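You operate a simulated robot arm through the tools that you are given. There is no shell and no other tool. Be economical: measure what you need, move in short steps, check, and stop when the job is done.

You are at the controls of a simulated robot arm. One attempt, no reset.

Task
Turn the day dial to TUE. Take the blue wiping pad on the clear end of the green counter and put it away on the top of the folding table. Open the cream pantry door, fetch the EGG sandwich box from the clear end of the green counter and set it on the shelf in the pantry cupboard and shut the door again. Take the tub labelled "stew" from the clear end of the green counter and leave it on the pantry counter. Take the green apple and put it on top of the yellow wiping pad. Open the middle linen drawer, fetch the white pot plant and stand it in the inside of the middle linen drawer and shut the drawer again. The order is free. Set down upright: white pot plant.

The check looks at the end state, three seconds after you hand in, the way a careful person would. Anything else that was tipped, shoved, dropped, spilled or broken makes it a failure.

Robot
A 6-joint arm with a four-finger gripper on a trunk, on a base that drives. Base frame: it is fixed to the floor where the robot stands at the start and does not move with it; the origin is under the middle of the robot, x ahead of it, y to its left, z up; the surface under the hand at the start is at about z = 0.9. Units: m, degrees, N and s.
Its first joint turns from -166.0 to 166.0 degrees. Places, roughly: blue wiping pad (10x7x6 cm) [0.7, 0, 0.9]; cream food tub, grey food tub [0.5, 0, 1]; cream pantry door [0.9, 2.4, 0.4]; day dial [0.9, -0.2, 1]; green apple (6x6x6 cm) [0.7, -0.6, 0.9]; inside of the middle linen drawer [-0.5, -1.8, 0.4]; middle linen drawer [-0.5, -1.7, 0.5]; pantry counter [0.8, 2.6, 0.9]; sandwich box [0.75, 0.25, 1]; shelf in the pantry cupboard [0.8, 2.6, 0.4]; top of the folding table [-1.8, 0.8, 0.9]; white pot plant (8x8x13 cm) [0.8, -1.1, 1.2]; yellow wiping pad (9x7x3 cm) [0.6, 0.6, 0.9]. Payload 3.67 kg.
Tool frame: the origin (TCP) lies between the finger pads and is the grasp point; the fingertips stand 0.028 m ahead of it; z points along the fingers, y is the line along which they close. The gripper opens to 0.112 m. The gripper's body begins 0.073 m behind the TCP.
Orientation is that of the tool frame in the base frame, as a unit quaternion [x, y, z, w]. With the fingers straight down and closing along the base's y, the tool's x points along the base's -x, its y along +y and its z along -z.

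Tools
- The arm moves only by the tool drive_tool. Its argument "increments" is a list of rows, each a list of 6 numbers: the shift along the tool's x, y, z in mm, then the turn, a rotation vector about the tool's x, y, z in rad. In form: [[dx, dy, dz, wx, wy, wz], ...]. A call has 1 to 12 rows; each row shifts and turns the commanded pose from where the row before left it, along the tool's axes as they then stand. "fingers" is the gripper command, from -1 (shut) to 1 (fully open), values between in proportion, set as the call begins (left out, the last holds). Each row takes 0.2 s and may step no farther than 0.05 m and 8.6 degrees from the row before; otherwise, or with a gripper value out of range, the whole call is refused. A pose out of reach is approached as far as the arm can. The call stops where the force on the tool passes 40 N (or 10 N more than at its start, if that is more) or the arm is blocked; 0.2 s more then pass. Each finger halts on what it meets, pressing with about 28 N; the grip force reading is that of the motor and also rises with nothing between the fingers. The clock runs only during rows and for 0.2 s after the last one: add rows that do not move to give the fingers time. The reply holds the time, the measured pose of the TCP, the force on the tool along the base axes, the opening and the grip force, in the units named above and with some noise, with the torque about the TCP (base axes, N m) and any sound that the robot's microphone picked up.
- Cameras (640 x 400 px; columns grow to the right, rows downward): "scene" is now at [0.1144, 0.2106, 1.3538]; the picture's right is [-0.04, -1.00, 0.00], its down [-0.32, 0.01, -0.95] and it looks along [0.94, -0.03, -0.33] (base axes); focal length 246 px, centre (320, 200). "wrist" rides on the gripper at [0.06, -0.018, -0.104] in the tool frame; the picture's right is [0.29, 0.96, 0.00], its down [-0.80, 0.24, -0.55] and it looks along [-0.53, 0.16, 0.83] (tool axes); focal length 234 px, centre (320, 200). There is no depth. A picture from a camera that has moved, and an enlarged one, comes with that camera's place and axes in the base frame and with its lens.
- camera(camera): a new picture of that camera. The clock stands still meanwhile.
- roll_base(legs): drives the robot by 1 to 6 legs, each [ahead, left, turn to the left] in m, m and degrees, along the robot's own axes; the way and the turn of a leg run together, so that a leg with both is an arc; at most 1.5 m and 180 degrees a leg. The arm and the cameras ride along, it lands a little off, and it stops where it bumps. It gives what a move gives.
- turn_head(pan, tilt): turns the head with the scene camera to pan (to the left, within 143 degrees either way) and tilt (down, from -29 to 69), counted from straight ahead of the robot. It gives what a move gives.
- enlarge(camera, box): a new picture of the part [left, top, right, bottom] of that camera's present view, enlarged. The clock stands still meanwhile.
- hand_in(): hands the job in; it is judged then, once.

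Go step by step. Nothing tells you exact positions but the pictures and the camera data: compare them with the known pose of the tool, close in by small moves and look again before you grip or let go. The budget is 217 turns and 218 pictures, counting those below and the enlarged ones. Unless the task says otherwise, let go and move clear before handing in.

The tools are called by a JSON object that holds its "name" and its "arguments". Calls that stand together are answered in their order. drive_tool: Moves the arm, as the interface text tells. Its arguments: {"type":"object","properties":{"increments":{"type":"array","items":{"type":"array","items":{"type":"number"}}},"fingers":{"type":"number"}},"required":["increments"]} The other tools are called the same way: roll_base (legs) drives the base; turn_head (pan, tilt) turns the head that bears the scene camera; camera (camera) takes a picture; enlarge (camera, box) takes an enlarged picture of a part of a camera's view; hand_in () hands the job in.

At the start:

```text
t: 0.0
tool_pos: [0.5572, -0.2145, 1.2959]
tcp_rot: [0.0, 1.0, 0.0, 0.0]
contact_force: [0.0, -0.1, -1.0]
wrist_torque: [-0.02, -0.02, 0.02]
gripper_width: 0.1121
grasp_force: 0.0
robot x, y, heading: [-0.0013, 0.0007, 0.1]
head pan, tilt: [-2.1, 19.0]
```

scene: 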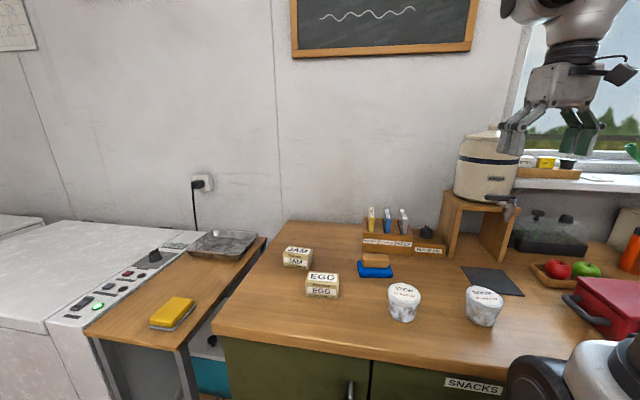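
wrist: 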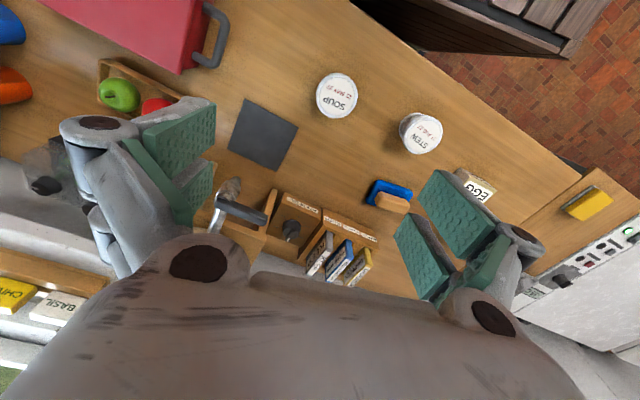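

I see the counter with the dial by the spice box, the blue pad with something brown on or behind it, EGG and JAM boxes, and the stew and soup tubs. I'll look closer first.

{"name": "enlarge", "arguments": {"camera": "scene", "box": [270, 190, 470, 315]}}

{"name": "enlarge", "arguments": {"camera": "wrist", "box": [220, 60, 500, 280]}}

{"name": "enlarge", "arguments": {"camera": "scene", "box": [440, 120, 640, 320]}}

```text
3.20 times, centred on (370, 252) of scene
camera zoom: at [0.1144, 0.2106, 1.3538], right [-0.04, -1.0, 0.0], down [-0.32, 0.01, -0.95], along [0.94, -0.03, -0.33], focal length 788 px, centre (160, 32)
```

zoom: 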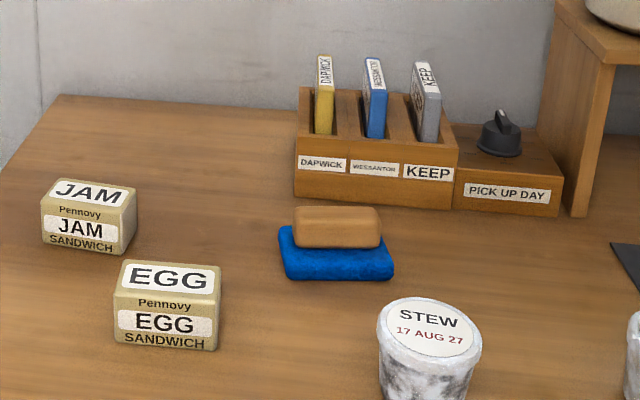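

```text
1.82 times, centred on (360, 170) of wrist
camera zoom: at [0.4978, -0.2315, 1.3988], right [-0.29, 0.96, 0.0], down [0.8, 0.24, 0.55], along [0.53, 0.16, -0.83], focal length 426 px, centre (247, 254)
```

zoom: 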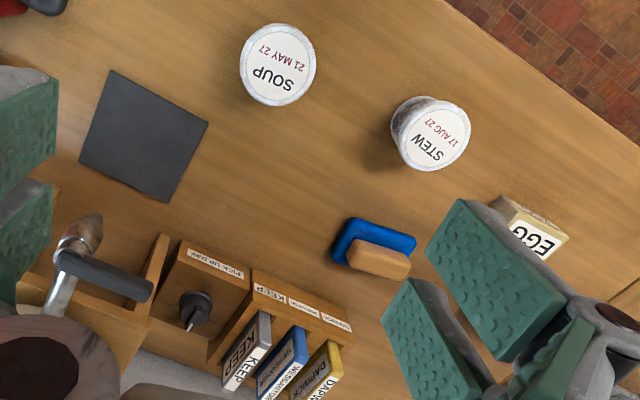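

```text
2.00 times, centred on (540, 220) of scene
camera zoom: at [0.1144, 0.2106, 1.3538], right [-0.04, -1.0, 0.0], down [-0.32, 0.01, -0.95], along [0.94, -0.03, -0.33], focal length 493 px, centre (-120, 160)
```

zoom: 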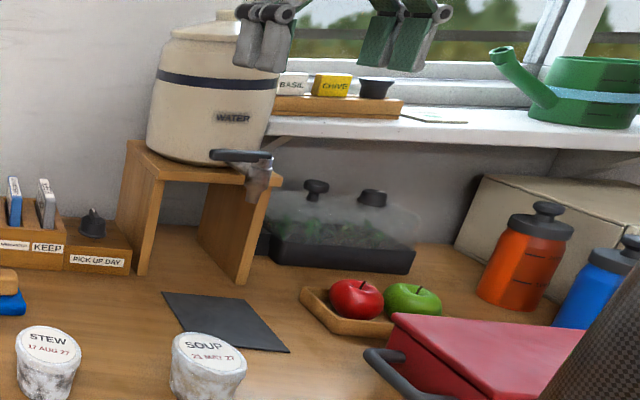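

Dial is at about (0.86, -0.185, 0.975), with the tank tap near (0.72, -0.29, 1.12). I bring the wrist camera closer to read the dial markings.

{"name": "drive_tool", "arguments": {"increments": [[-30, 20, 20, 0, 0, 0], [-35, 20, 30, 0, 0, 0], [-35, 10, 30, 0, 0, 0], [0, 0, 0, 0, 0, 0]], "fingers": -0.3}}

{"name": "camera", "arguments": {"camera": "wrist"}}

```text
refused: row 2 steps farther than a row can; nothing moved
```

```text
212 pictures are left
camera wrist: at [0.4978, -0.2315, 1.3988], right [-0.29, 0.96, 0.0], down [0.8, 0.24, 0.55], along [0.53, 0.16, -0.83], focal length 234 px, centre (320, 200)
```

wrist: 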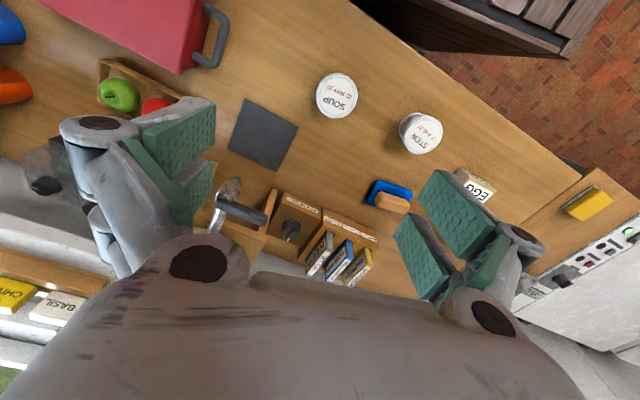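

The step was slightly too long; I repeat it in smaller rows.

{"name": "drive_tool", "arguments": {"increments": [[-25, 15, 20, 0, 0, 0], [-30, 15, 25, 0, 0, 0], [-30, 15, 25, 0, 0, 0], [-15, 5, 20, 0, 0, 0], [0, 0, 0, 0, 0, 0]], "fingers": -0.3}}

{"name": "camera", "arguments": {"camera": "wrist"}}

```text
t: 1.2
tool_pos: [0.6569, -0.1642, 1.2045]
tcp_rot: [0.0, 1.0, -0.001, 0.0]
contact_force: [-0.7, 0.7, -0.3]
wrist_torque: [0.0, 0.01, 0.01]
gripper_width: 0.0391
grasp_force: 0.1
robot x, y, heading: [-0.0016, -0.0036, -0.3]
head pan, tilt: [-2.1, 19.0]
```

```text
211 pictures are left
camera wrist: at [0.5974, -0.1818, 1.3087], right [-0.29, 0.96, 0.0], down [0.8, 0.24, 0.55], along [0.53, 0.16, -0.83], focal length 234 px, centre (320, 200)
```

wrist: 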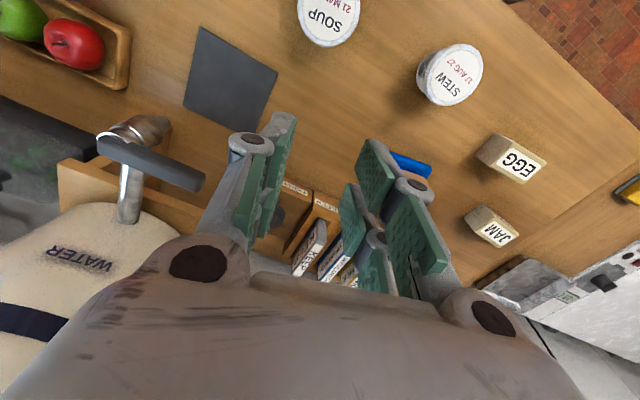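

The closed finger hides the dial, so I open the fingers and look between them.

{"name": "drive_tool", "arguments": {"increments": [[0, -5, 0, 0, 0, 0], [0, 0, 0, 0, 0, 0], [0, 0, 0, 0, 0, 0]], "fingers": 1}}

{"name": "enlarge", "arguments": {"camera": "wrist", "box": [220, 150, 420, 275]}}

```text
t: 2.0
tool_pos: [0.6573, -0.1706, 1.204]
tcp_rot: [0.0, 1.0, 0.0, -0.001]
contact_force: [-0.1, 0.3, -0.9]
wrist_torque: [0.01, 0.02, 0.03]
gripper_width: 0.112
grasp_force: 0.0
robot x, y, heading: [0.0023, 0.0, 0.2]
head pan, tilt: [-2.1, 19.0]
```

```text
3.20 times, centred on (320, 212) of wrist
camera zoom: at [0.5973, -0.1869, 1.3088], right [-0.29, 0.96, 0.0], down [0.8, 0.24, 0.55], along [0.53, 0.16, -0.83], focal length 749 px, centre (320, 160)
```

zoom: 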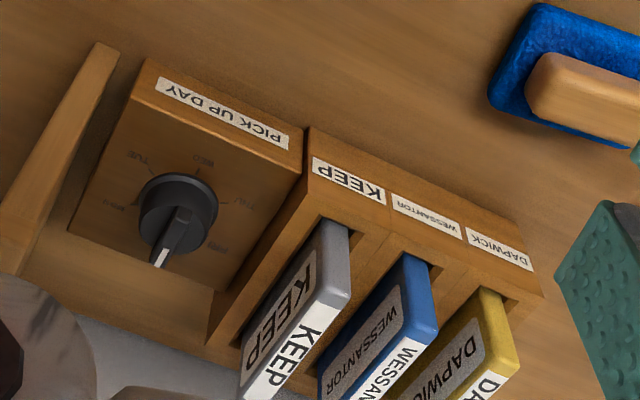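

{"name": "enlarge", "arguments": {"camera": "wrist", "box": [240, 180, 310, 240]}}

```text
6.67 times, centred on (275, 210) of wrist
camera zoom: at [0.5973, -0.1869, 1.3088], right [-0.29, 0.96, 0.0], down [0.8, 0.24, 0.55], along [0.53, 0.16, -0.83], focal length 1561 px, centre (620, 133)
```

zoom: 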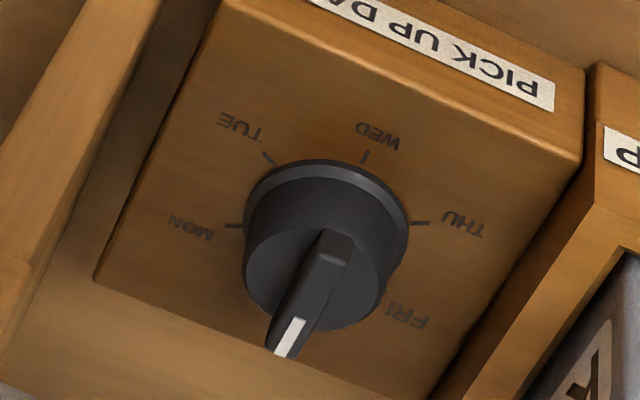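

The dial pointer sits about −12° from +x and TUE at about −132°, so it needs a 120° clockwise turn seen from above. I pre-rotate the hand so it clears the tank stand, then take a look.

{"name": "drive_tool", "arguments": {"increments": [[0, 10, 0, 0, 0, 0.137], [0, 0, 0, 0, 0, 0.137], [0, 0, 0, 0, 0, 0.137], [0, 0, 0, 0, 0, 0.137], [0, 0, 0, 0, 0, 0.137], [0, 0, 0, 0, 0, 0.137], [0, 0, 0, 0, 0, 0.137], [0, 0, 0, 0, 0, 0]], "fingers": 0.1}}

{"name": "camera", "arguments": {"camera": "wrist"}}

{"name": "camera", "arguments": {"camera": "scene"}}

```text
t: 3.8
tool_pos: [0.6574, -0.1599, 1.2054]
tcp_rot: [0.462, 0.887, 0.0, 0.0]
contact_force: [-0.1, -0.3, -0.1]
wrist_torque: [-0.01, 0.02, 0.0]
gripper_width: 0.0616
grasp_force: 0.1
robot x, y, heading: [0.0005, -0.0019, -0.2]
head pan, tilt: [-2.1, 19.0]
```

```text
208 pictures are left
camera wrist: at [0.6084, -0.1198, 1.3088], right [0.62, 0.78, 0.0], down [0.65, -0.52, 0.55], along [0.43, -0.34, -0.83], focal length 234 px, centre (320, 200)
```

wrist: 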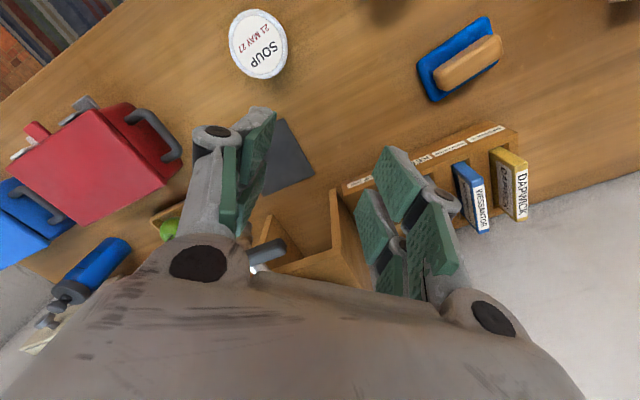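

```text
207 pictures are left
camera scene: at [0.1144, 0.2106, 1.3538], right [-0.04, -1.0, 0.0], down [-0.32, 0.01, -0.95], along [0.94, -0.03, -0.33], focal length 246 px, centre (320, 200)
```

scene: 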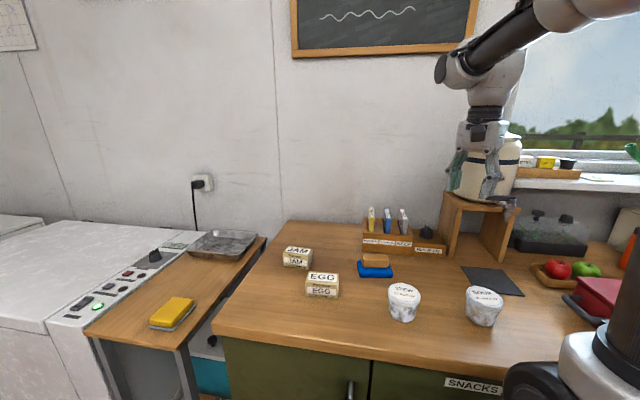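

I move over the dial, staying high, then look from the scene camera.

{"name": "drive_tool", "arguments": {"increments": [[-30, 34, 0, 0, 0, 0], [-30, 34, 0, 0, 0, 0], [-32, 34, 0, 0, 0, 0], [-32, 34, 0, 0, 0, 0], [-32, 33, 0, 0, 0, 0], [0, 0, 35, 0, 0, 0], [0, 0, 35, 0, 0, 0], [0, 0, 20, 0, 0, 0], [0, 0, 0, 0, 0, 0]], "fingers": 0.1}}

{"name": "enlarge", "arguments": {"camera": "scene", "box": [360, 120, 520, 270]}}

{"name": "camera", "arguments": {"camera": "wrist"}}

```text
t: 5.8
tool_pos: [0.8841, -0.1897, 1.1153]
tcp_rot: [0.462, 0.887, 0.0, 0.0]
contact_force: [0.0, -0.3, 0.5]
wrist_torque: [0.0, 0.0, 0.02]
gripper_width: 0.0615
grasp_force: 0.1
robot x, y, heading: [0.0028, -0.0001, -0.3]
head pan, tilt: [-2.1, 19.0]
```

```text
2.67 times, centred on (440, 195) of scene
camera zoom: at [0.1144, 0.2106, 1.3538], right [-0.04, -1.0, 0.0], down [-0.32, 0.01, -0.95], along [0.94, -0.03, -0.33], focal length 657 px, centre (0, 213)
```

zoom: 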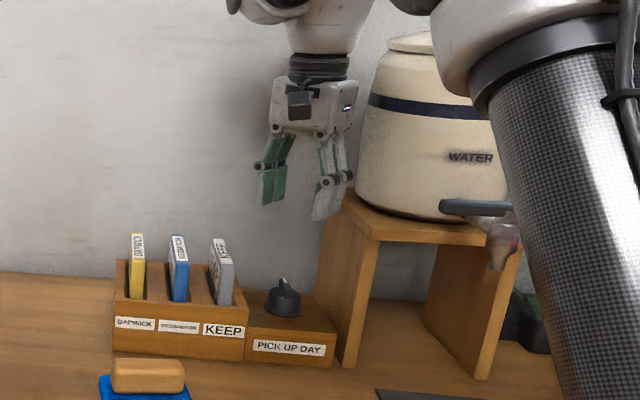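

```text
205 pictures are left
camera wrist: at [0.8363, -0.1511, 1.2187], right [0.62, 0.79, 0.0], down [0.65, -0.51, 0.55], along [0.44, -0.34, -0.83], focal length 234 px, centre (320, 200)
```

wrist: 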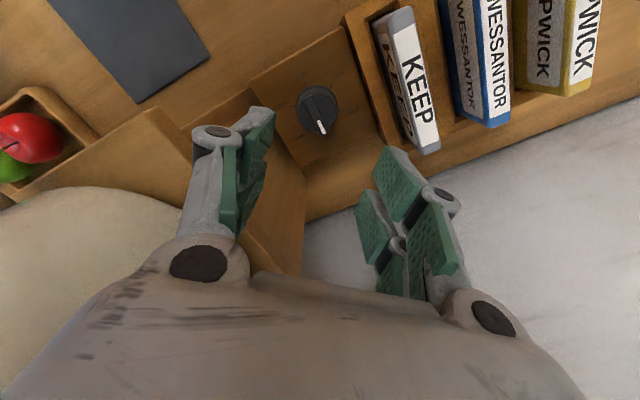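

Let me enlarge the dial to fix its centre and pointer angle.

{"name": "enlarge", "arguments": {"camera": "wrist", "box": [260, 60, 380, 180]}}

```text
3.33 times, centred on (320, 120) of wrist
camera zoom: at [0.8363, -0.1511, 1.2187], right [0.62, 0.79, 0.0], down [0.65, -0.51, 0.55], along [0.44, -0.34, -0.83], focal length 781 px, centre (320, 467)
```

zoom: 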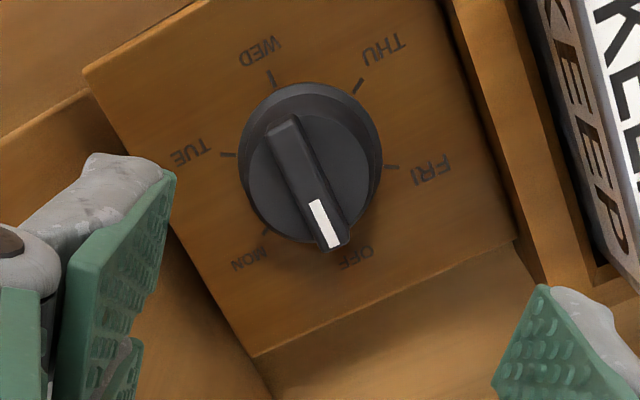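

Dial centre is (0.884, -0.1915) with OFF at −12° and TUE at −132°. I descend around the pointer ridge.

{"name": "drive_tool", "arguments": {"increments": [[-1, -1, 35, 0, 0, 0], [0, 0, 35, 0, 0, 0], [0, 0, 30, 0, 0, 0], [0, 0, 12, 0, 0, 0], [0, 0, 6, 0, 0, 0], [0, 0, 0, 0, 0, 0]], "fingers": 0.1}}

{"name": "enlarge", "arguments": {"camera": "scene", "box": [380, 150, 480, 270]}}

{"name": "camera", "arguments": {"camera": "wrist"}}

```text
t: 7.2
tool_pos: [0.8842, -0.1927, 0.9959]
tcp_rot: [0.461, 0.887, 0.001, -0.001]
contact_force: [0.1, -0.8, 0.6]
wrist_torque: [0.01, 0.0, 0.01]
gripper_width: 0.0614
grasp_force: 0.2
robot x, y, heading: [-0.0028, 0.0028, 0.3]
head pan, tilt: [-2.1, 19.0]
```

```text
3.33 times, centred on (430, 210) of scene
camera zoom: at [0.1144, 0.2106, 1.3538], right [-0.04, -1.0, 0.0], down [-0.33, 0.01, -0.95], along [0.94, -0.03, -0.33], focal length 821 px, centre (-47, 167)
```

zoom: 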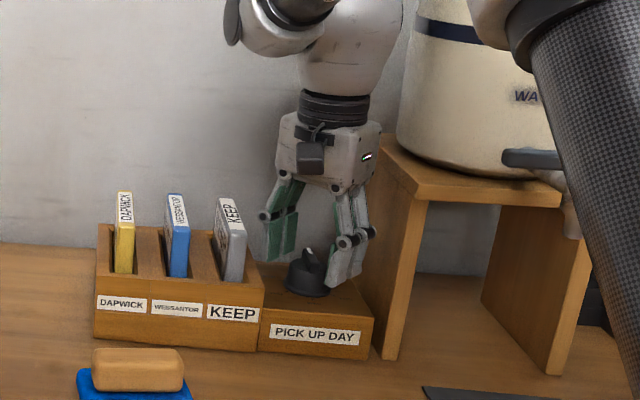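

```text
202 pictures are left
camera wrist: at [0.8363, -0.1522, 1.1006], right [0.62, 0.79, 0.0], down [0.65, -0.51, 0.55], along [0.44, -0.34, -0.83], focal length 234 px, centre (320, 200)
```

wrist: 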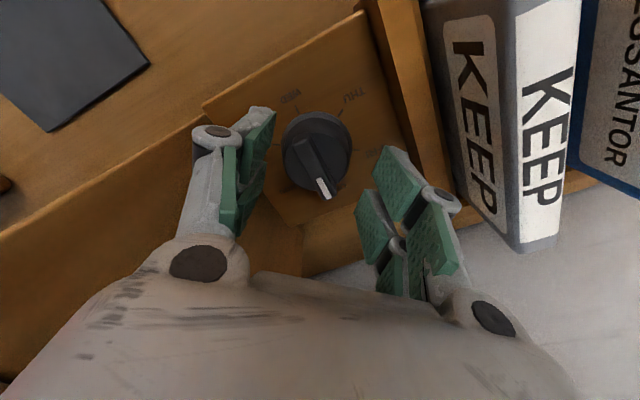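

The fingers straddle the ridge. I close on it, letting it align.

{"name": "drive_tool", "arguments": {"increments": [[0, 0, 0, 0, 0, 0], [0, 0, 0, 0, 0, 0], [0, 0, 0, 0, 0, 0]], "fingers": -1}}

{"name": "enlarge", "arguments": {"camera": "wrist", "box": [200, 50, 440, 290]}}

```text
t: 8.2
tool_pos: [0.8816, -0.194, 0.9969]
tcp_rot: [0.461, 0.887, -0.002, -0.002]
contact_force: [-8.5, -1.6, 9.4]
wrist_torque: [0.03, 0.75, 0.05]
gripper_width: 0.0384
grasp_force: 44.4
robot x, y, heading: [-0.0014, 0.0012, -0.1]
head pan, tilt: [-2.1, 19.0]
stopped in row 3: the force on the tool passed its limit at 41 N (the readings are from after the stop); the commanded pose is now the measured one
```

```text
1.67 times, centred on (320, 170) of wrist
camera zoom: at [0.834, -0.1541, 1.1011], right [0.62, 0.78, 0.0], down [0.66, -0.52, 0.55], along [0.43, -0.34, -0.83], focal length 390 px, centre (320, 250)
```

zoom: 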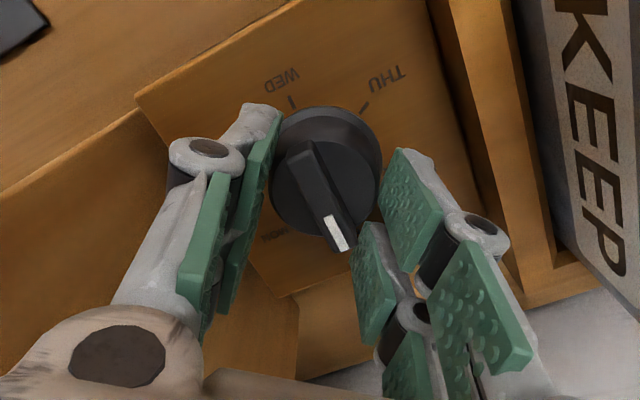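

The fingers have the knob's cylinder (3.8 cm). I turn it clockwise with this grip.

{"name": "drive_tool", "arguments": {"increments": [[0, 0, 0, 0, 0, 0.1], [0, 0, 0, 0, 0, 0.13], [0, 0, 0, 0, 0, 0.13], [0, 0, 0, 0, 0, 0.13], [0, 0, 0, 0, 0, 0.13], [0, 0, 0, 0, 0, 0.13], [0, 0, 0, 0, 0, 0.13], [0, 0, 0, 0, 0, 0.13], [0, 0, 0, 0, 0, 0.13], [0, 0, 0, 0, 0, 0]]}}

{"name": "enlarge", "arguments": {"camera": "wrist", "box": [200, 50, 440, 290]}}

```text
t: 9.4
tool_pos: [0.8798, -0.1953, 0.9971]
tcp_rot: [0.7, 0.714, -0.004, -0.003]
contact_force: [-11.3, 0.2, 12.4]
wrist_torque: [0.4, 0.78, 0.02]
gripper_width: 0.0387
grasp_force: 44.7
robot x, y, heading: [0.0016, -0.0018, 0.1]
head pan, tilt: [-2.1, 19.0]
stopped in row 5: the force on the tool passed its limit at 41 N (the readings are from after the stop); the commanded pose is now the measured one
```

```text
1.67 times, centred on (320, 170) of wrist
camera zoom: at [0.8623, -0.1339, 1.1009], right [0.95, 0.31, -0.01], down [0.26, -0.79, 0.55], along [0.16, -0.53, -0.83], focal length 390 px, centre (320, 250)
```

zoom: 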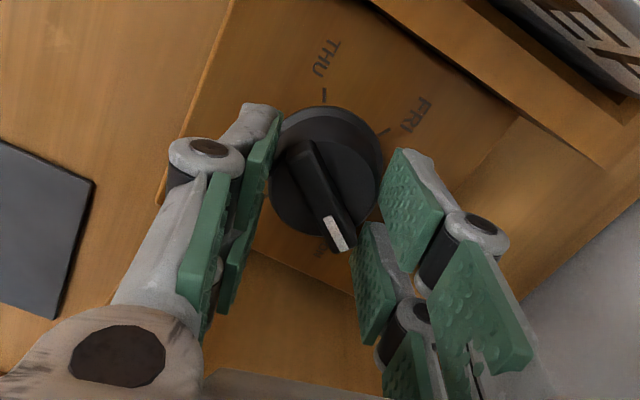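

The knob turns with the hand: pointer is now near −46°. I relax the grip, recentre on the known centre and regrip to continue.

{"name": "drive_tool", "arguments": {"increments": [[0, 0, 0, 0, 0, 0], [0, 0, 0, 0, 0, 0]], "fingers": 0}}

{"name": "enlarge", "arguments": {"camera": "wrist", "box": [200, 50, 440, 290]}}

```text
t: 10.0
tool_pos: [0.8809, -0.194, 0.9942]
tcp_rot: [0.7, 0.714, -0.004, -0.004]
contact_force: [0.1, 0.0, -0.1]
wrist_torque: [0.02, 0.01, 0.0]
gripper_width: 0.0561
grasp_force: 0.0
robot x, y, heading: [0.0023, -0.0001, -0.0]
head pan, tilt: [-2.1, 19.0]
```

```text
1.67 times, centred on (320, 170) of wrist
camera zoom: at [0.8636, -0.1337, 1.0996], right [0.95, 0.31, -0.01], down [0.26, -0.79, 0.55], along [0.16, -0.53, -0.83], focal length 390 px, centre (320, 250)
```

zoom: 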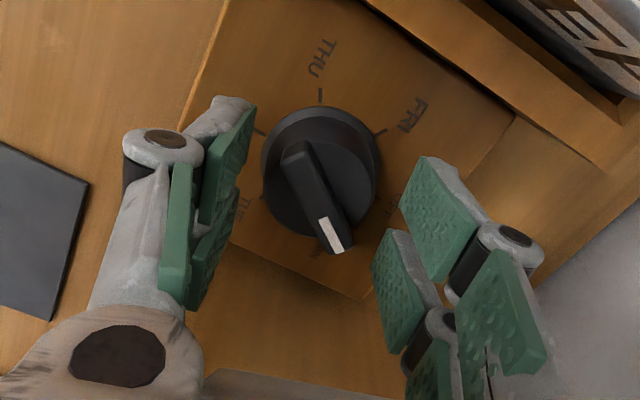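

{"name": "drive_tool", "arguments": {"increments": [[2, 0, -2, 0, 0, 0], [0, 0, 0, 0, 0, 0]]}}

{"name": "drive_tool", "arguments": {"increments": [[0, 0, 0, 0, 0, 0], [0, 0, 0, 0, 0, 0], [0, 0, 0, 0, 0, 0.08], [0, 0, 0, 0, 0, 0.08], [0, 0, 0, 0, 0, 0.08], [0, 0, 0, 0, 0, 0.08], [0, 0, 0, 0, 0, 0.08], [0, 0, 0, 0, 0, 0.08], [0, 0, 0, 0, 0, 0.08]], "fingers": -0.6}}

{"name": "enlarge", "arguments": {"camera": "wrist", "box": [200, 50, 440, 290]}}

```text
t: 10.6
tool_pos: [0.8801, -0.1928, 0.9959]
tcp_rot: [0.699, 0.715, -0.003, -0.003]
contact_force: [0.1, 0.2, 0.1]
wrist_torque: [0.04, -0.01, -0.03]
gripper_width: 0.056
grasp_force: 0.0
robot x, y, heading: [-0.0036, 0.0015, 0.0]
head pan, tilt: [-2.1, 19.0]
```

```text
t: 12.6
tool_pos: [0.8794, -0.1912, 0.9977]
tcp_rot: [0.87, 0.492, -0.006, -0.002]
contact_force: [-36.1, 3.3, -4.7]
wrist_torque: [0.82, 0.29, 0.07]
gripper_width: 0.0387
grasp_force: 45.0
robot x, y, heading: [-0.0038, -0.0008, -0.1]
head pan, tilt: [-2.1, 19.0]
```

```text
1.67 times, centred on (320, 170) of wrist
camera zoom: at [0.8963, -0.1302, 1.1014], right [0.97, -0.25, -0.01], down [-0.2, -0.81, 0.56], along [-0.15, -0.54, -0.83], focal length 390 px, centre (320, 250)
```

zoom: 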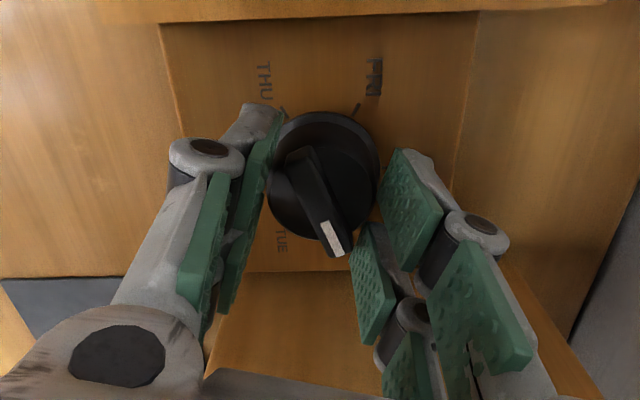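

Pointer is at about −78°. I open, rotate the hand back, and check before regripping for the last 54°.

{"name": "drive_tool", "arguments": {"increments": [[0, 0, 0, 0, 0, 0], [0, 0, 0, 0, 0, 0], [0, 0, 0, 0, 0, -0.128], [0, 0, 0, 0, 0, -0.128], [0, 0, 0, 0, 0, -0.128], [0, 0, 0, 0, 0, -0.128], [0, 0, 0, 0, 0, -0.128], [0, 0, 0, 0, 0, -0.128], [0, 0, 0, 0, 0, -0.128], [0, 0, 0, 0, 0, -0.128], [0, 0, 0, 0, 0, -0.128], [0, 0, 0, 0, 0, 0]], "fingers": 0.1}}

{"name": "enlarge", "arguments": {"camera": "wrist", "box": [200, 50, 440, 290]}}

```text
t: 15.2
tool_pos: [0.8812, -0.1931, 0.9976]
tcp_rot: [0.46, 0.888, -0.002, -0.005]
contact_force: [0.2, 0.3, -0.5]
wrist_torque: [0.03, 0.02, 0.03]
gripper_width: 0.0616
grasp_force: 0.1
robot x, y, heading: [-0.0021, -0.0034, -0.3]
head pan, tilt: [-2.1, 19.0]
```

```text
1.67 times, centred on (320, 170) of wrist
camera zoom: at [0.8337, -0.1525, 1.1022], right [0.62, 0.79, -0.01], down [0.66, -0.51, 0.55], along [0.43, -0.34, -0.84], focal length 390 px, centre (320, 250)
```

zoom: 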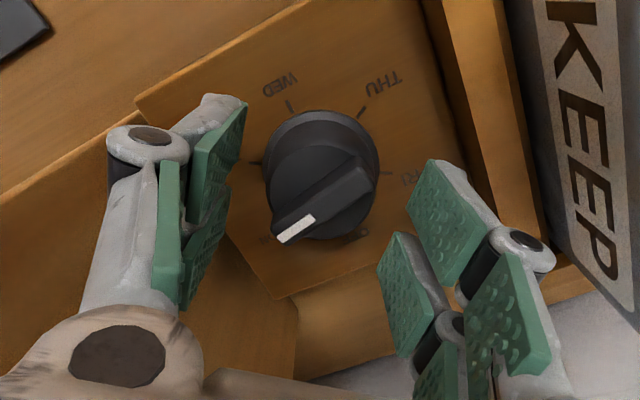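

{"name": "drive_tool", "arguments": {"increments": [[0, 0, 0, 0, 0, 0], [0, 0, 0, 0, 0, 0], [0, 0, 0, 0, 0, 0], [0, 0, 0, 0, 0, 0.11], [0, 0, 0, 0, 0, 0.11], [0, 0, 0, 0, 0, 0.11], [0, 0, 0, 0, 0, 0.11], [0, 0, 0, 0, 0, 0.11], [0, 0, 0, 0, 0, 0.11], [0, 0, 0, 0, 0, 0.11], [0, 0, 0, 0, 0, 0.11]], "fingers": -0.6}}

{"name": "enlarge", "arguments": {"camera": "wrist", "box": [200, 50, 440, 290]}}

```text
t: 17.6
tool_pos: [0.8775, -0.1926, 0.9983]
tcp_rot: [0.795, 0.606, -0.006, -0.005]
contact_force: [-32.2, -5.0, -1.4]
wrist_torque: [0.73, 0.5, 0.05]
gripper_width: 0.0384
grasp_force: 44.6
robot x, y, heading: [-0.0024, -0.0, 0.0]
head pan, tilt: [-2.1, 19.0]
```

```text
1.67 times, centred on (320, 170) of wrist
camera zoom: at [0.8797, -0.129, 1.1018], right [1.0, 0.02, -0.01], down [0.03, -0.83, 0.55], along [0.0, -0.55, -0.83], focal length 390 px, centre (320, 250)
```

zoom: 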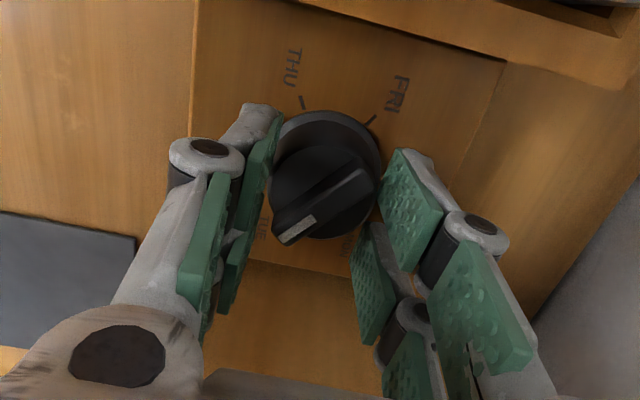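

Rotated about 50°. I open, rise a little, and check the pointer against the TUE mark.

{"name": "drive_tool", "arguments": {"increments": [[0, 0, 0, 0, 0, 0], [0, 0, 0, 0, 0, 0], [0, 0, -40, 0, 0, 0], [0, 0, -40, 0, 0, 0], [0, 0, -30, 0, 0, 0], [0, 0, 0, 0, 0, 0]], "fingers": 0.1}}

{"name": "enlarge", "arguments": {"camera": "wrist", "box": [260, 60, 380, 180]}}

```text
t: 19.0
tool_pos: [0.8819, -0.1931, 1.1075]
tcp_rot: [0.795, 0.607, -0.004, -0.003]
contact_force: [-0.4, -0.5, -0.3]
wrist_torque: [-0.01, 0.04, -0.02]
gripper_width: 0.0617
grasp_force: 0.1
robot x, y, heading: [0.0004, 0.0005, 0.1]
head pan, tilt: [-2.1, 19.0]
```

```text
3.33 times, centred on (320, 120) of wrist
camera zoom: at [0.8821, -0.129, 1.2112], right [1.0, 0.03, -0.01], down [0.03, -0.83, 0.55], along [0.01, -0.55, -0.83], focal length 781 px, centre (320, 467)
```

zoom: 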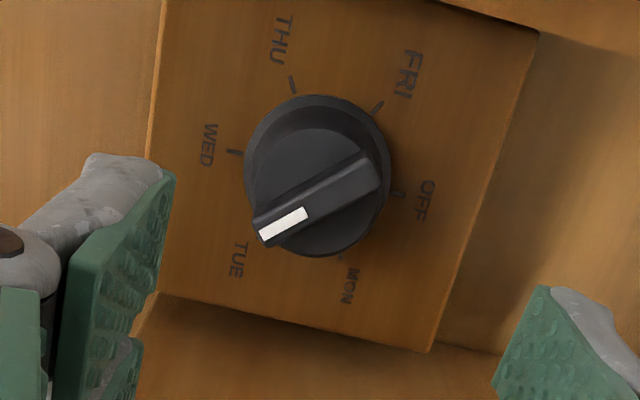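

The pointer has overshot TUE by about 16° toward WED. I go down again, grip and turn back that much.

{"name": "drive_tool", "arguments": {"increments": [[0, 0, 40, 0, 0, 0], [0, 0, 40, 0, 0, 0], [0, 0, 29, 0, 0, 0], [0, 0, 0, 0, 0, 0]]}}

{"name": "drive_tool", "arguments": {"increments": [[0, 0, 0, 0, 0, 0], [0, 0, 0, 0, 0, 0], [0, 0, 0, 0, 0, 0], [0, 0, 0, 0, 0, -0.09], [0, 0, 0, 0, 0, -0.09], [0, 0, 0, 0, 0, -0.1], [0, 0, 0, 0, 0, 0]], "fingers": -0.5}}

{"name": "drive_tool", "arguments": {"increments": [[0, 0, 0, 0, 0, 0], [0, 0, 0, 0, 0, 0], [0, 0, -40, 0, 0, 0], [0, 0, -40, 0, 0, 0], [0, 0, -30, 0, 0, 0], [0, 0, 0, 0, 0, 0]], "fingers": 0.1}}

{"name": "enlarge", "arguments": {"camera": "wrist", "box": [260, 60, 380, 180]}}

```text
t: 20.0
tool_pos: [0.8798, -0.192, 0.999]
tcp_rot: [0.795, 0.606, -0.004, -0.002]
contact_force: [-0.2, -0.4, 0.8]
wrist_torque: [0.01, -0.05, -0.01]
gripper_width: 0.0615
grasp_force: 0.0
robot x, y, heading: [-0.0026, -0.0009, -0.2]
head pan, tilt: [-2.1, 19.0]
```

```text
t: 21.6
tool_pos: [0.8811, -0.1919, 0.9981]
tcp_rot: [0.703, 0.712, -0.005, -0.004]
contact_force: [-23.8, 10.3, -5.7]
wrist_torque: [-0.37, 0.62, 0.02]
gripper_width: 0.0379
grasp_force: 45.0
robot x, y, heading: [0.0006, -0.0009, -0.2]
head pan, tilt: [-2.1, 19.0]
```

```text
t: 23.0
tool_pos: [0.8828, -0.193, 1.1073]
tcp_rot: [0.702, 0.712, -0.003, -0.004]
contact_force: [0.6, -0.3, -0.8]
wrist_torque: [-0.02, 0.01, 0.01]
gripper_width: 0.0616
grasp_force: 0.2
robot x, y, heading: [0.0024, -0.0003, -0.0]
head pan, tilt: [-2.1, 19.0]
```

```text
3.33 times, centred on (320, 120) of wrist
camera zoom: at [0.8651, -0.1312, 1.2116], right [0.95, 0.3, -0.01], down [0.26, -0.79, 0.55], along [0.16, -0.53, -0.83], focal length 781 px, centre (320, 467)
```

zoom: 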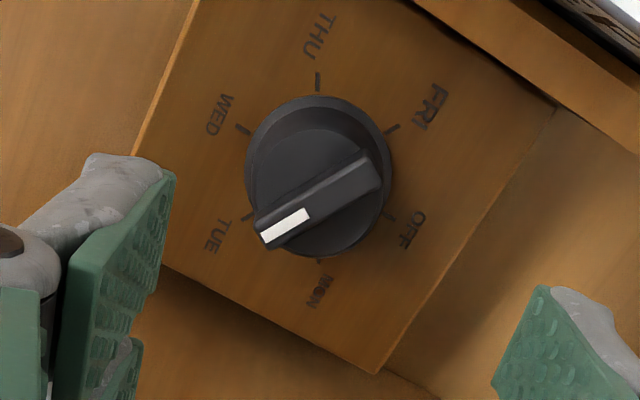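

The pointer now lines up with the TUE mark. Next is the apple: I retreat up and back, and restore the hand's orientation.

{"name": "drive_tool", "arguments": {"increments": [[0, 0, -45, 0, 0, 0], [0, 0, -45, 0, 0, 0], [0, 0, -45, 0, 0, 0], [10, -45, 0, 0, 0, 0], [10, -45, 0, 0, 0, 0], [10, -45, 0, 0, 0, 0], [0, -45, 0, 0, 0, 0], [0, -45, 0, 0, 0, 0]]}}

{"name": "drive_tool", "arguments": {"increments": [[0, 0, 0, 0, 0, -0.143], [0, 0, 0, 0, 0, -0.143], [0, 0, 0, 0, 0, -0.143], [0, 0, 0, 0, 0, -0.143], [0, 0, 0, 0, 0, -0.143], [0, 0, 0, 0, 0, -0.143], [0, 0, 0, 0, 0, -0.143], [0, 0, 0, 0, 0, -0.143], [0, 0, 0, 0, 0, -0.143], [0, 0, 0, 0, 0, -0.143], [0, 0, 0, 0, 0, -0.143], [0, 0, 0, 0, 0, 0]], "fingers": 1}}

{"name": "turn_head", "arguments": {"pan": -40, "tilt": 25}}

{"name": "camera", "arguments": {"camera": "scene"}}

{"name": "camera", "arguments": {"camera": "wrist"}}

```text
t: 24.8
tool_pos: [0.6586, -0.1656, 1.2443]
tcp_rot: [0.703, 0.711, -0.004, -0.004]
contact_force: [1.5, 0.2, -0.8]
wrist_torque: [0.0, 0.1, 0.0]
gripper_width: 0.0618
grasp_force: 0.1
robot x, y, heading: [-0.0019, -0.0011, 0.0]
head pan, tilt: [-2.1, 19.0]
```

```text
t: 27.4
tool_pos: [0.6568, -0.1653, 1.2449]
tcp_rot: [-0.008, 1.0, 0.0, -0.005]
contact_force: [0.1, 1.2, -0.2]
wrist_torque: [0.02, 0.02, -0.03]
gripper_width: 0.1119
grasp_force: 0.0
robot x, y, heading: [0.0027, 0.0034, 0.2]
head pan, tilt: [-2.1, 19.0]
```

```text
t: 28.4
tool_pos: [0.658, -0.165, 1.2468]
tcp_rot: [-0.007, 1.0, 0.0, -0.005]
contact_force: [0.7, 0.1, -0.2]
wrist_torque: [0.02, 0.02, 0.01]
gripper_width: 0.1122
grasp_force: 0.0
robot x, y, heading: [0.0002, -0.0008, -0.2]
head pan, tilt: [-40.0, 25.0]
```

```text
193 pictures are left
camera scene: at [0.0914, 0.1546, 1.344], right [-0.64, -0.77, 0.0], down [-0.32, 0.27, -0.91], along [0.69, -0.58, -0.42], focal length 246 px, centre (320, 200)
```

scene: 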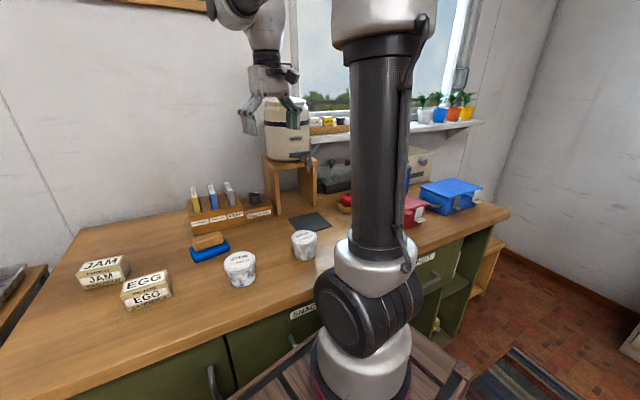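

```text
192 pictures are left
camera wrist: at [0.6001, -0.1829, 1.3506], right [-0.3, 0.95, 0.0], down [0.8, 0.25, 0.55], along [0.52, 0.17, -0.84], focal length 234 px, centre (320, 200)
```

wrist: 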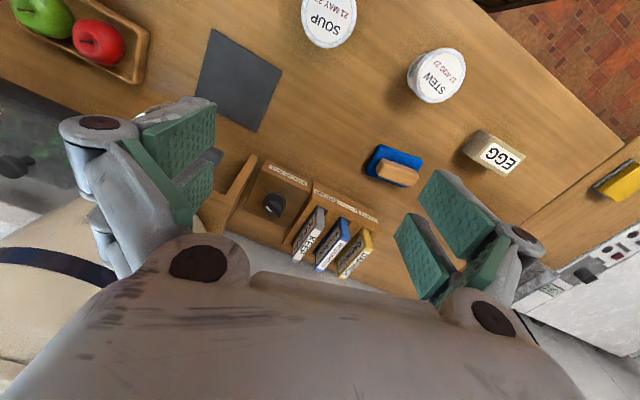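

Apples sit in a tray at about (0.677, -0.557) green, (0.68, -0.496) red. I move over and turn the hand so it closes along x, avoiding the red one.

{"name": "drive_tool", "arguments": {"increments": [[30, -35, 0, 0, 0, 0], [20, -42, 0, 0, 0, 0], [0, -48, 0, 0, 0, 0], [0, -48, 0, 0, 0, 0], [0, -48, 0, 0, 0, 0], [0, -48, 0, 0, 0, 0], [-20, -44, 0, 0, 0, 0], [-25, -40, 0, 0, 0, 0], [-25, -40, 0, 0, 0, 0]]}}

{"name": "drive_tool", "arguments": {"increments": [[0, 0, 0, 0, 0, 0.143], [0, 0, 0, 0, 0, 0.143], [0, 0, 0, 0, 0, 0.143], [0, 0, 0, 0, 0, 0.143], [0, 0, 0, 0, 0, 0.143], [0, 0, 0, 0, 0, 0.143], [0, 0, 0, 0, 0, 0.143], [0, 0, 0, 0, 0, 0.143], [0, 0, 0, 0, 0, 0.143], [0, 0, 0, 0, 0, 0.143], [0, 0, 0, 0, 0, 0.143], [0, 0, 0, 0, 0, 0]]}}

{"name": "camera", "arguments": {"camera": "wrist"}}

```text
t: 30.4
tool_pos: [0.6845, -0.5563, 1.2488]
tcp_rot: [-0.007, 1.0, -0.001, -0.004]
contact_force: [-0.3, 0.7, 1.3]
wrist_torque: [-0.1, -0.09, -0.03]
gripper_width: 0.1121
grasp_force: 0.2
robot x, y, heading: [-0.0036, -0.0011, 0.2]
head pan, tilt: [-40.0, 25.0]
```

```text
t: 33.0
tool_pos: [0.6838, -0.5574, 1.2461]
tcp_rot: [0.704, 0.711, -0.003, -0.004]
contact_force: [-0.1, 0.2, 0.0]
wrist_torque: [0.02, 0.0, 0.03]
gripper_width: 0.1122
grasp_force: 0.0
robot x, y, heading: [0.0023, -0.0004, -0.1]
head pan, tilt: [-40.0, 25.0]
```

```text
191 pictures are left
camera wrist: at [0.667, -0.497, 1.3501], right [0.95, 0.3, -0.01], down [0.25, -0.79, 0.55], along [0.16, -0.53, -0.83], focal length 234 px, centre (320, 200)
```

wrist: 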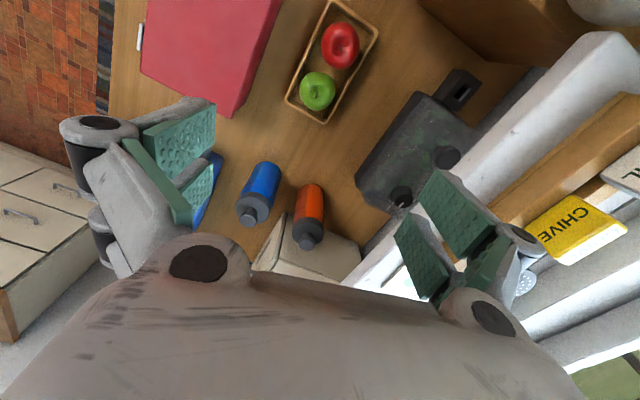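

{"name": "drive_tool", "arguments": {"increments": [[-2, -5, 45, 0, 0, 0.1], [0, 0, 45, 0, 0, 0.1], [0, 0, 45, 0, 0, 0], [0, 0, 0, 0, 0, 0]]}}

{"name": "enlarge", "arguments": {"camera": "wrist", "box": [240, 0, 440, 160]}}

```text
t: 34.0
tool_pos: [0.6764, -0.5607, 1.1118]
tcp_rot: [0.77, 0.638, -0.005, -0.002]
contact_force: [-0.1, -0.8, 0.3]
wrist_torque: [0.02, 0.0, 0.01]
gripper_width: 0.112
grasp_force: 0.0
robot x, y, heading: [-0.0031, -0.0017, 0.1]
head pan, tilt: [-40.0, 25.0]
```

```text
2.50 times, centred on (340, 80) of wrist
camera zoom: at [0.6719, -0.4968, 1.2154], right [0.99, 0.1, -0.01], down [0.09, -0.83, 0.55], along [0.05, -0.55, -0.83], focal length 585 px, centre (270, 500)
```

zoom: 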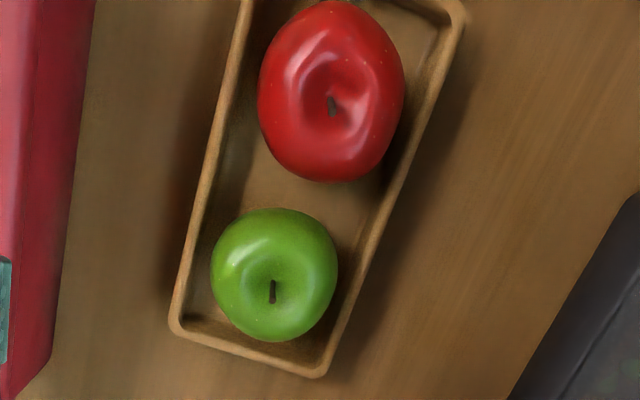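

{"name": "drive_tool", "arguments": {"increments": [[2, 1, 40, 0, 0, 0], [0, 0, 40, 0, 0, 0], [0, 0, 40, 0, 0, 0], [0, 0, 25, 0, 0, 0], [0, 0, 9, 0, 0, 0], [0, 0, 0, 0, 0, 0]]}}

{"name": "enlarge", "arguments": {"camera": "wrist", "box": [200, 0, 460, 240]}}

```text
t: 35.4
tool_pos: [0.6768, -0.5608, 0.9564]
tcp_rot: [0.77, 0.638, -0.004, -0.003]
contact_force: [-0.2, 0.4, -0.3]
wrist_torque: [0.01, 0.02, 0.0]
gripper_width: 0.1122
grasp_force: 0.0
robot x, y, heading: [0.0006, -0.0045, 0.0]
head pan, tilt: [-40.0, 25.0]
```

```text
1.67 times, centred on (330, 120) of wrist
camera zoom: at [0.6729, -0.4954, 1.0605], right [0.99, 0.11, -0.01], down [0.09, -0.83, 0.55], along [0.05, -0.55, -0.83], focal length 390 px, centre (303, 333)
```

zoom: 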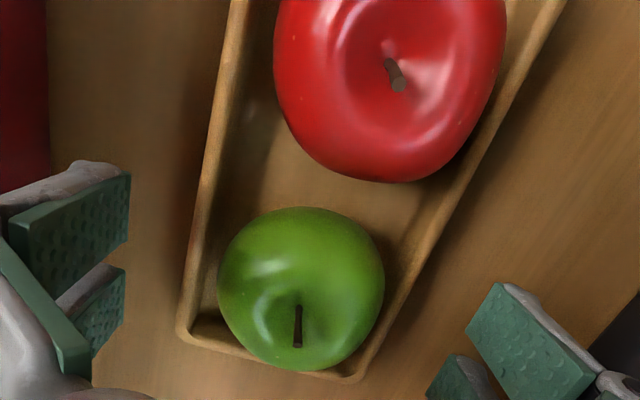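

{"name": "drive_tool", "arguments": {"increments": [[3, 0, 0, 0, 0, 0], [0, 0, 0, 0, 0, 0], [0, 0, 0, 0, 0, 0], [0, 0, 0, 0, 0, 0]], "fingers": -0.4}}

{"name": "drive_tool", "arguments": {"increments": [[0, 0, -20, 0, 0, 0], [0, 0, -40, 0, 0, 0], [0, 0, -40, 0, 0, 0], [0, 0, -45, 0, 0, 0], [0, 0, -45, 0, 0, 0], [0, 0, -45, 0, 0, 0], [0, 0, 0, 0, 0, 0]]}}

{"name": "camera", "arguments": {"camera": "wrist"}}

```text
t: 36.4
tool_pos: [0.6773, -0.5565, 0.957]
tcp_rot: [0.77, 0.638, -0.004, -0.002]
contact_force: [-0.7, -0.9, 0.6]
wrist_torque: [-0.08, 0.0, -0.01]
gripper_width: 0.0543
grasp_force: 27.7
robot x, y, heading: [-0.0029, 0.0003, -0.3]
head pan, tilt: [-40.0, 25.0]
```

```text
t: 38.0
tool_pos: [0.6803, -0.5548, 1.1941]
tcp_rot: [0.77, 0.638, -0.004, -0.004]
contact_force: [0.1, -0.3, 0.3]
wrist_torque: [0.01, 0.0, -0.02]
gripper_width: 0.0335
grasp_force: 0.1
robot x, y, heading: [0.0001, -0.0008, 0.2]
head pan, tilt: [-40.0, 25.0]
```

```text
188 pictures are left
camera wrist: at [0.6754, -0.4915, 1.297], right [0.99, 0.11, -0.01], down [0.09, -0.83, 0.55], along [0.05, -0.55, -0.83], focal length 234 px, centre (320, 200)
```

wrist: 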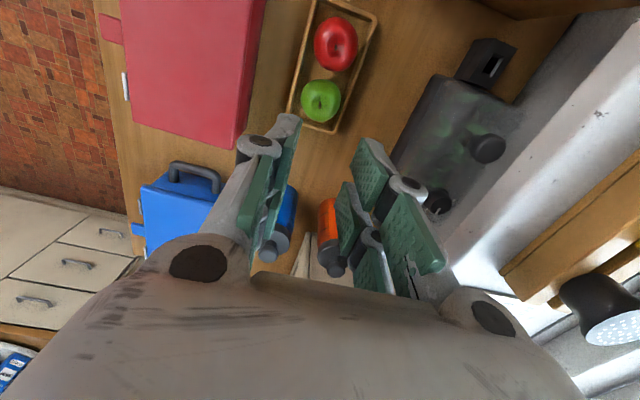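

The grip slipped off because it was above the apple's widest part. I go down again about 1 cm lower.

{"name": "drive_tool", "arguments": {"increments": [[-2, -2, 45, 0, 0, 0], [0, 0, 45, 0, 0, 0], [0, 0, 45, 0, 0, 0], [0, 0, 45, 0, 0, 0], [0, 0, 45, 0, 0, 0], [0, 0, 20, 0, 0, 0], [0, 0, 0, 0, 0, 0]], "fingers": 1}}

{"name": "enlarge", "arguments": {"camera": "wrist", "box": [200, 0, 460, 240]}}

```text
t: 39.6
tool_pos: [0.676, -0.558, 0.9474]
tcp_rot: [0.77, 0.638, -0.005, -0.002]
contact_force: [-0.5, -0.1, 0.9]
wrist_torque: [-0.03, 0.02, -0.01]
gripper_width: 0.1118
grasp_force: 0.1
robot x, y, heading: [0.0002, -0.0009, 0.1]
head pan, tilt: [-40.0, 25.0]
```

```text
1.67 times, centred on (330, 120) of wrist
camera zoom: at [0.6708, -0.4937, 1.051], right [0.99, 0.11, -0.01], down [0.09, -0.83, 0.55], along [0.05, -0.55, -0.83], focal length 390 px, centre (303, 333)
```

zoom: 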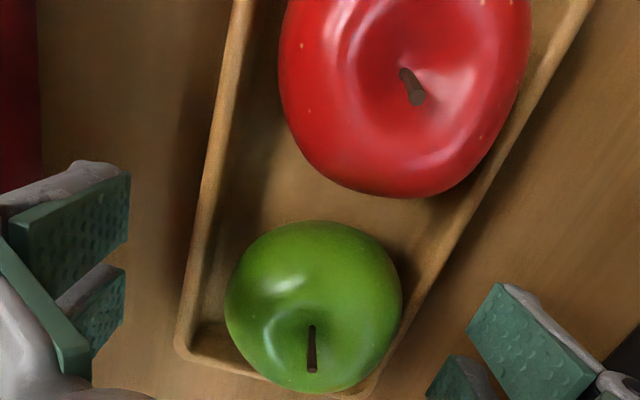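

{"name": "drive_tool", "arguments": {"increments": [[0, 2, 0, 0, 0, 0], [0, 0, 0, 0, 0, 0], [0, 0, 0, 0, 0, 0], [0, 0, 0, 0, 0, 0]], "fingers": -0.2}}

{"name": "enlarge", "arguments": {"camera": "wrist", "box": [200, 0, 460, 240]}}

```text
t: 40.3
tool_pos: [0.6815, -0.559, 0.9525]
tcp_rot: [0.769, 0.639, -0.003, 0.003]
contact_force: [-1.2, 2.1, 8.2]
wrist_torque: [0.27, -0.31, 0.15]
gripper_width: 0.0543
grasp_force: 28.0
robot x, y, heading: [-0.0005, -0.0012, -0.1]
head pan, tilt: [-40.0, 25.0]
stopped in row 3: the force on the tool passed its limit at 43 N (the readings are from after the stop); the commanded pose is now the measured one
```

```text
1.67 times, centred on (330, 120) of wrist
camera zoom: at [0.6751, -0.4945, 1.0559], right [0.99, 0.11, 0.0], down [0.09, -0.82, 0.56], along [0.06, -0.56, -0.83], focal length 390 px, centre (303, 333)
```

zoom: 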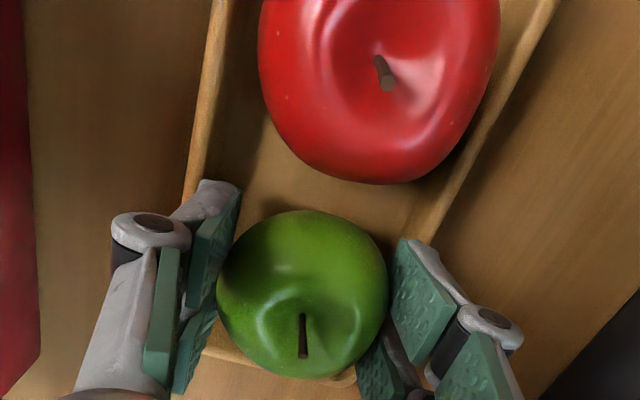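

The fingers ride at the rim but hold the apple. I lift slowly and look.

{"name": "drive_tool", "arguments": {"increments": [[0, 0, -3, 0, 0, 0], [0, 0, -5, 0, 0, 0], [0, 0, -6, 0, 0, 0], [0, 0, -8, 0, 0, 0], [0, 0, -10, 0, 0, 0], [0, 0, -10, 0, 0, 0]], "fingers": -1}}

{"name": "enlarge", "arguments": {"camera": "wrist", "box": [200, 0, 460, 240]}}

```text
t: 41.7
tool_pos: [0.6808, -0.5581, 0.9929]
tcp_rot: [0.769, 0.639, -0.004, 0.004]
contact_force: [0.6, -1.1, -2.3]
wrist_torque: [0.01, 0.0, -0.01]
gripper_width: 0.0541
grasp_force: 27.7
robot x, y, heading: [0.0007, -0.0032, 0.2]
head pan, tilt: [-40.0, 25.0]
```

```text
1.67 times, centred on (330, 120) of wrist
camera zoom: at [0.6752, -0.4946, 1.0965], right [0.99, 0.11, 0.0], down [0.09, -0.82, 0.56], along [0.06, -0.56, -0.83], focal length 390 px, centre (303, 333)
```

zoom: 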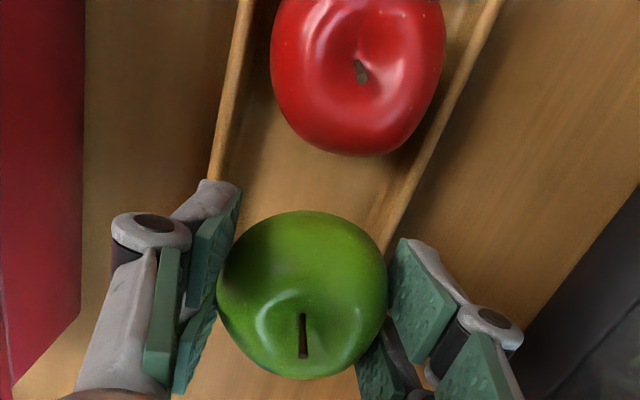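

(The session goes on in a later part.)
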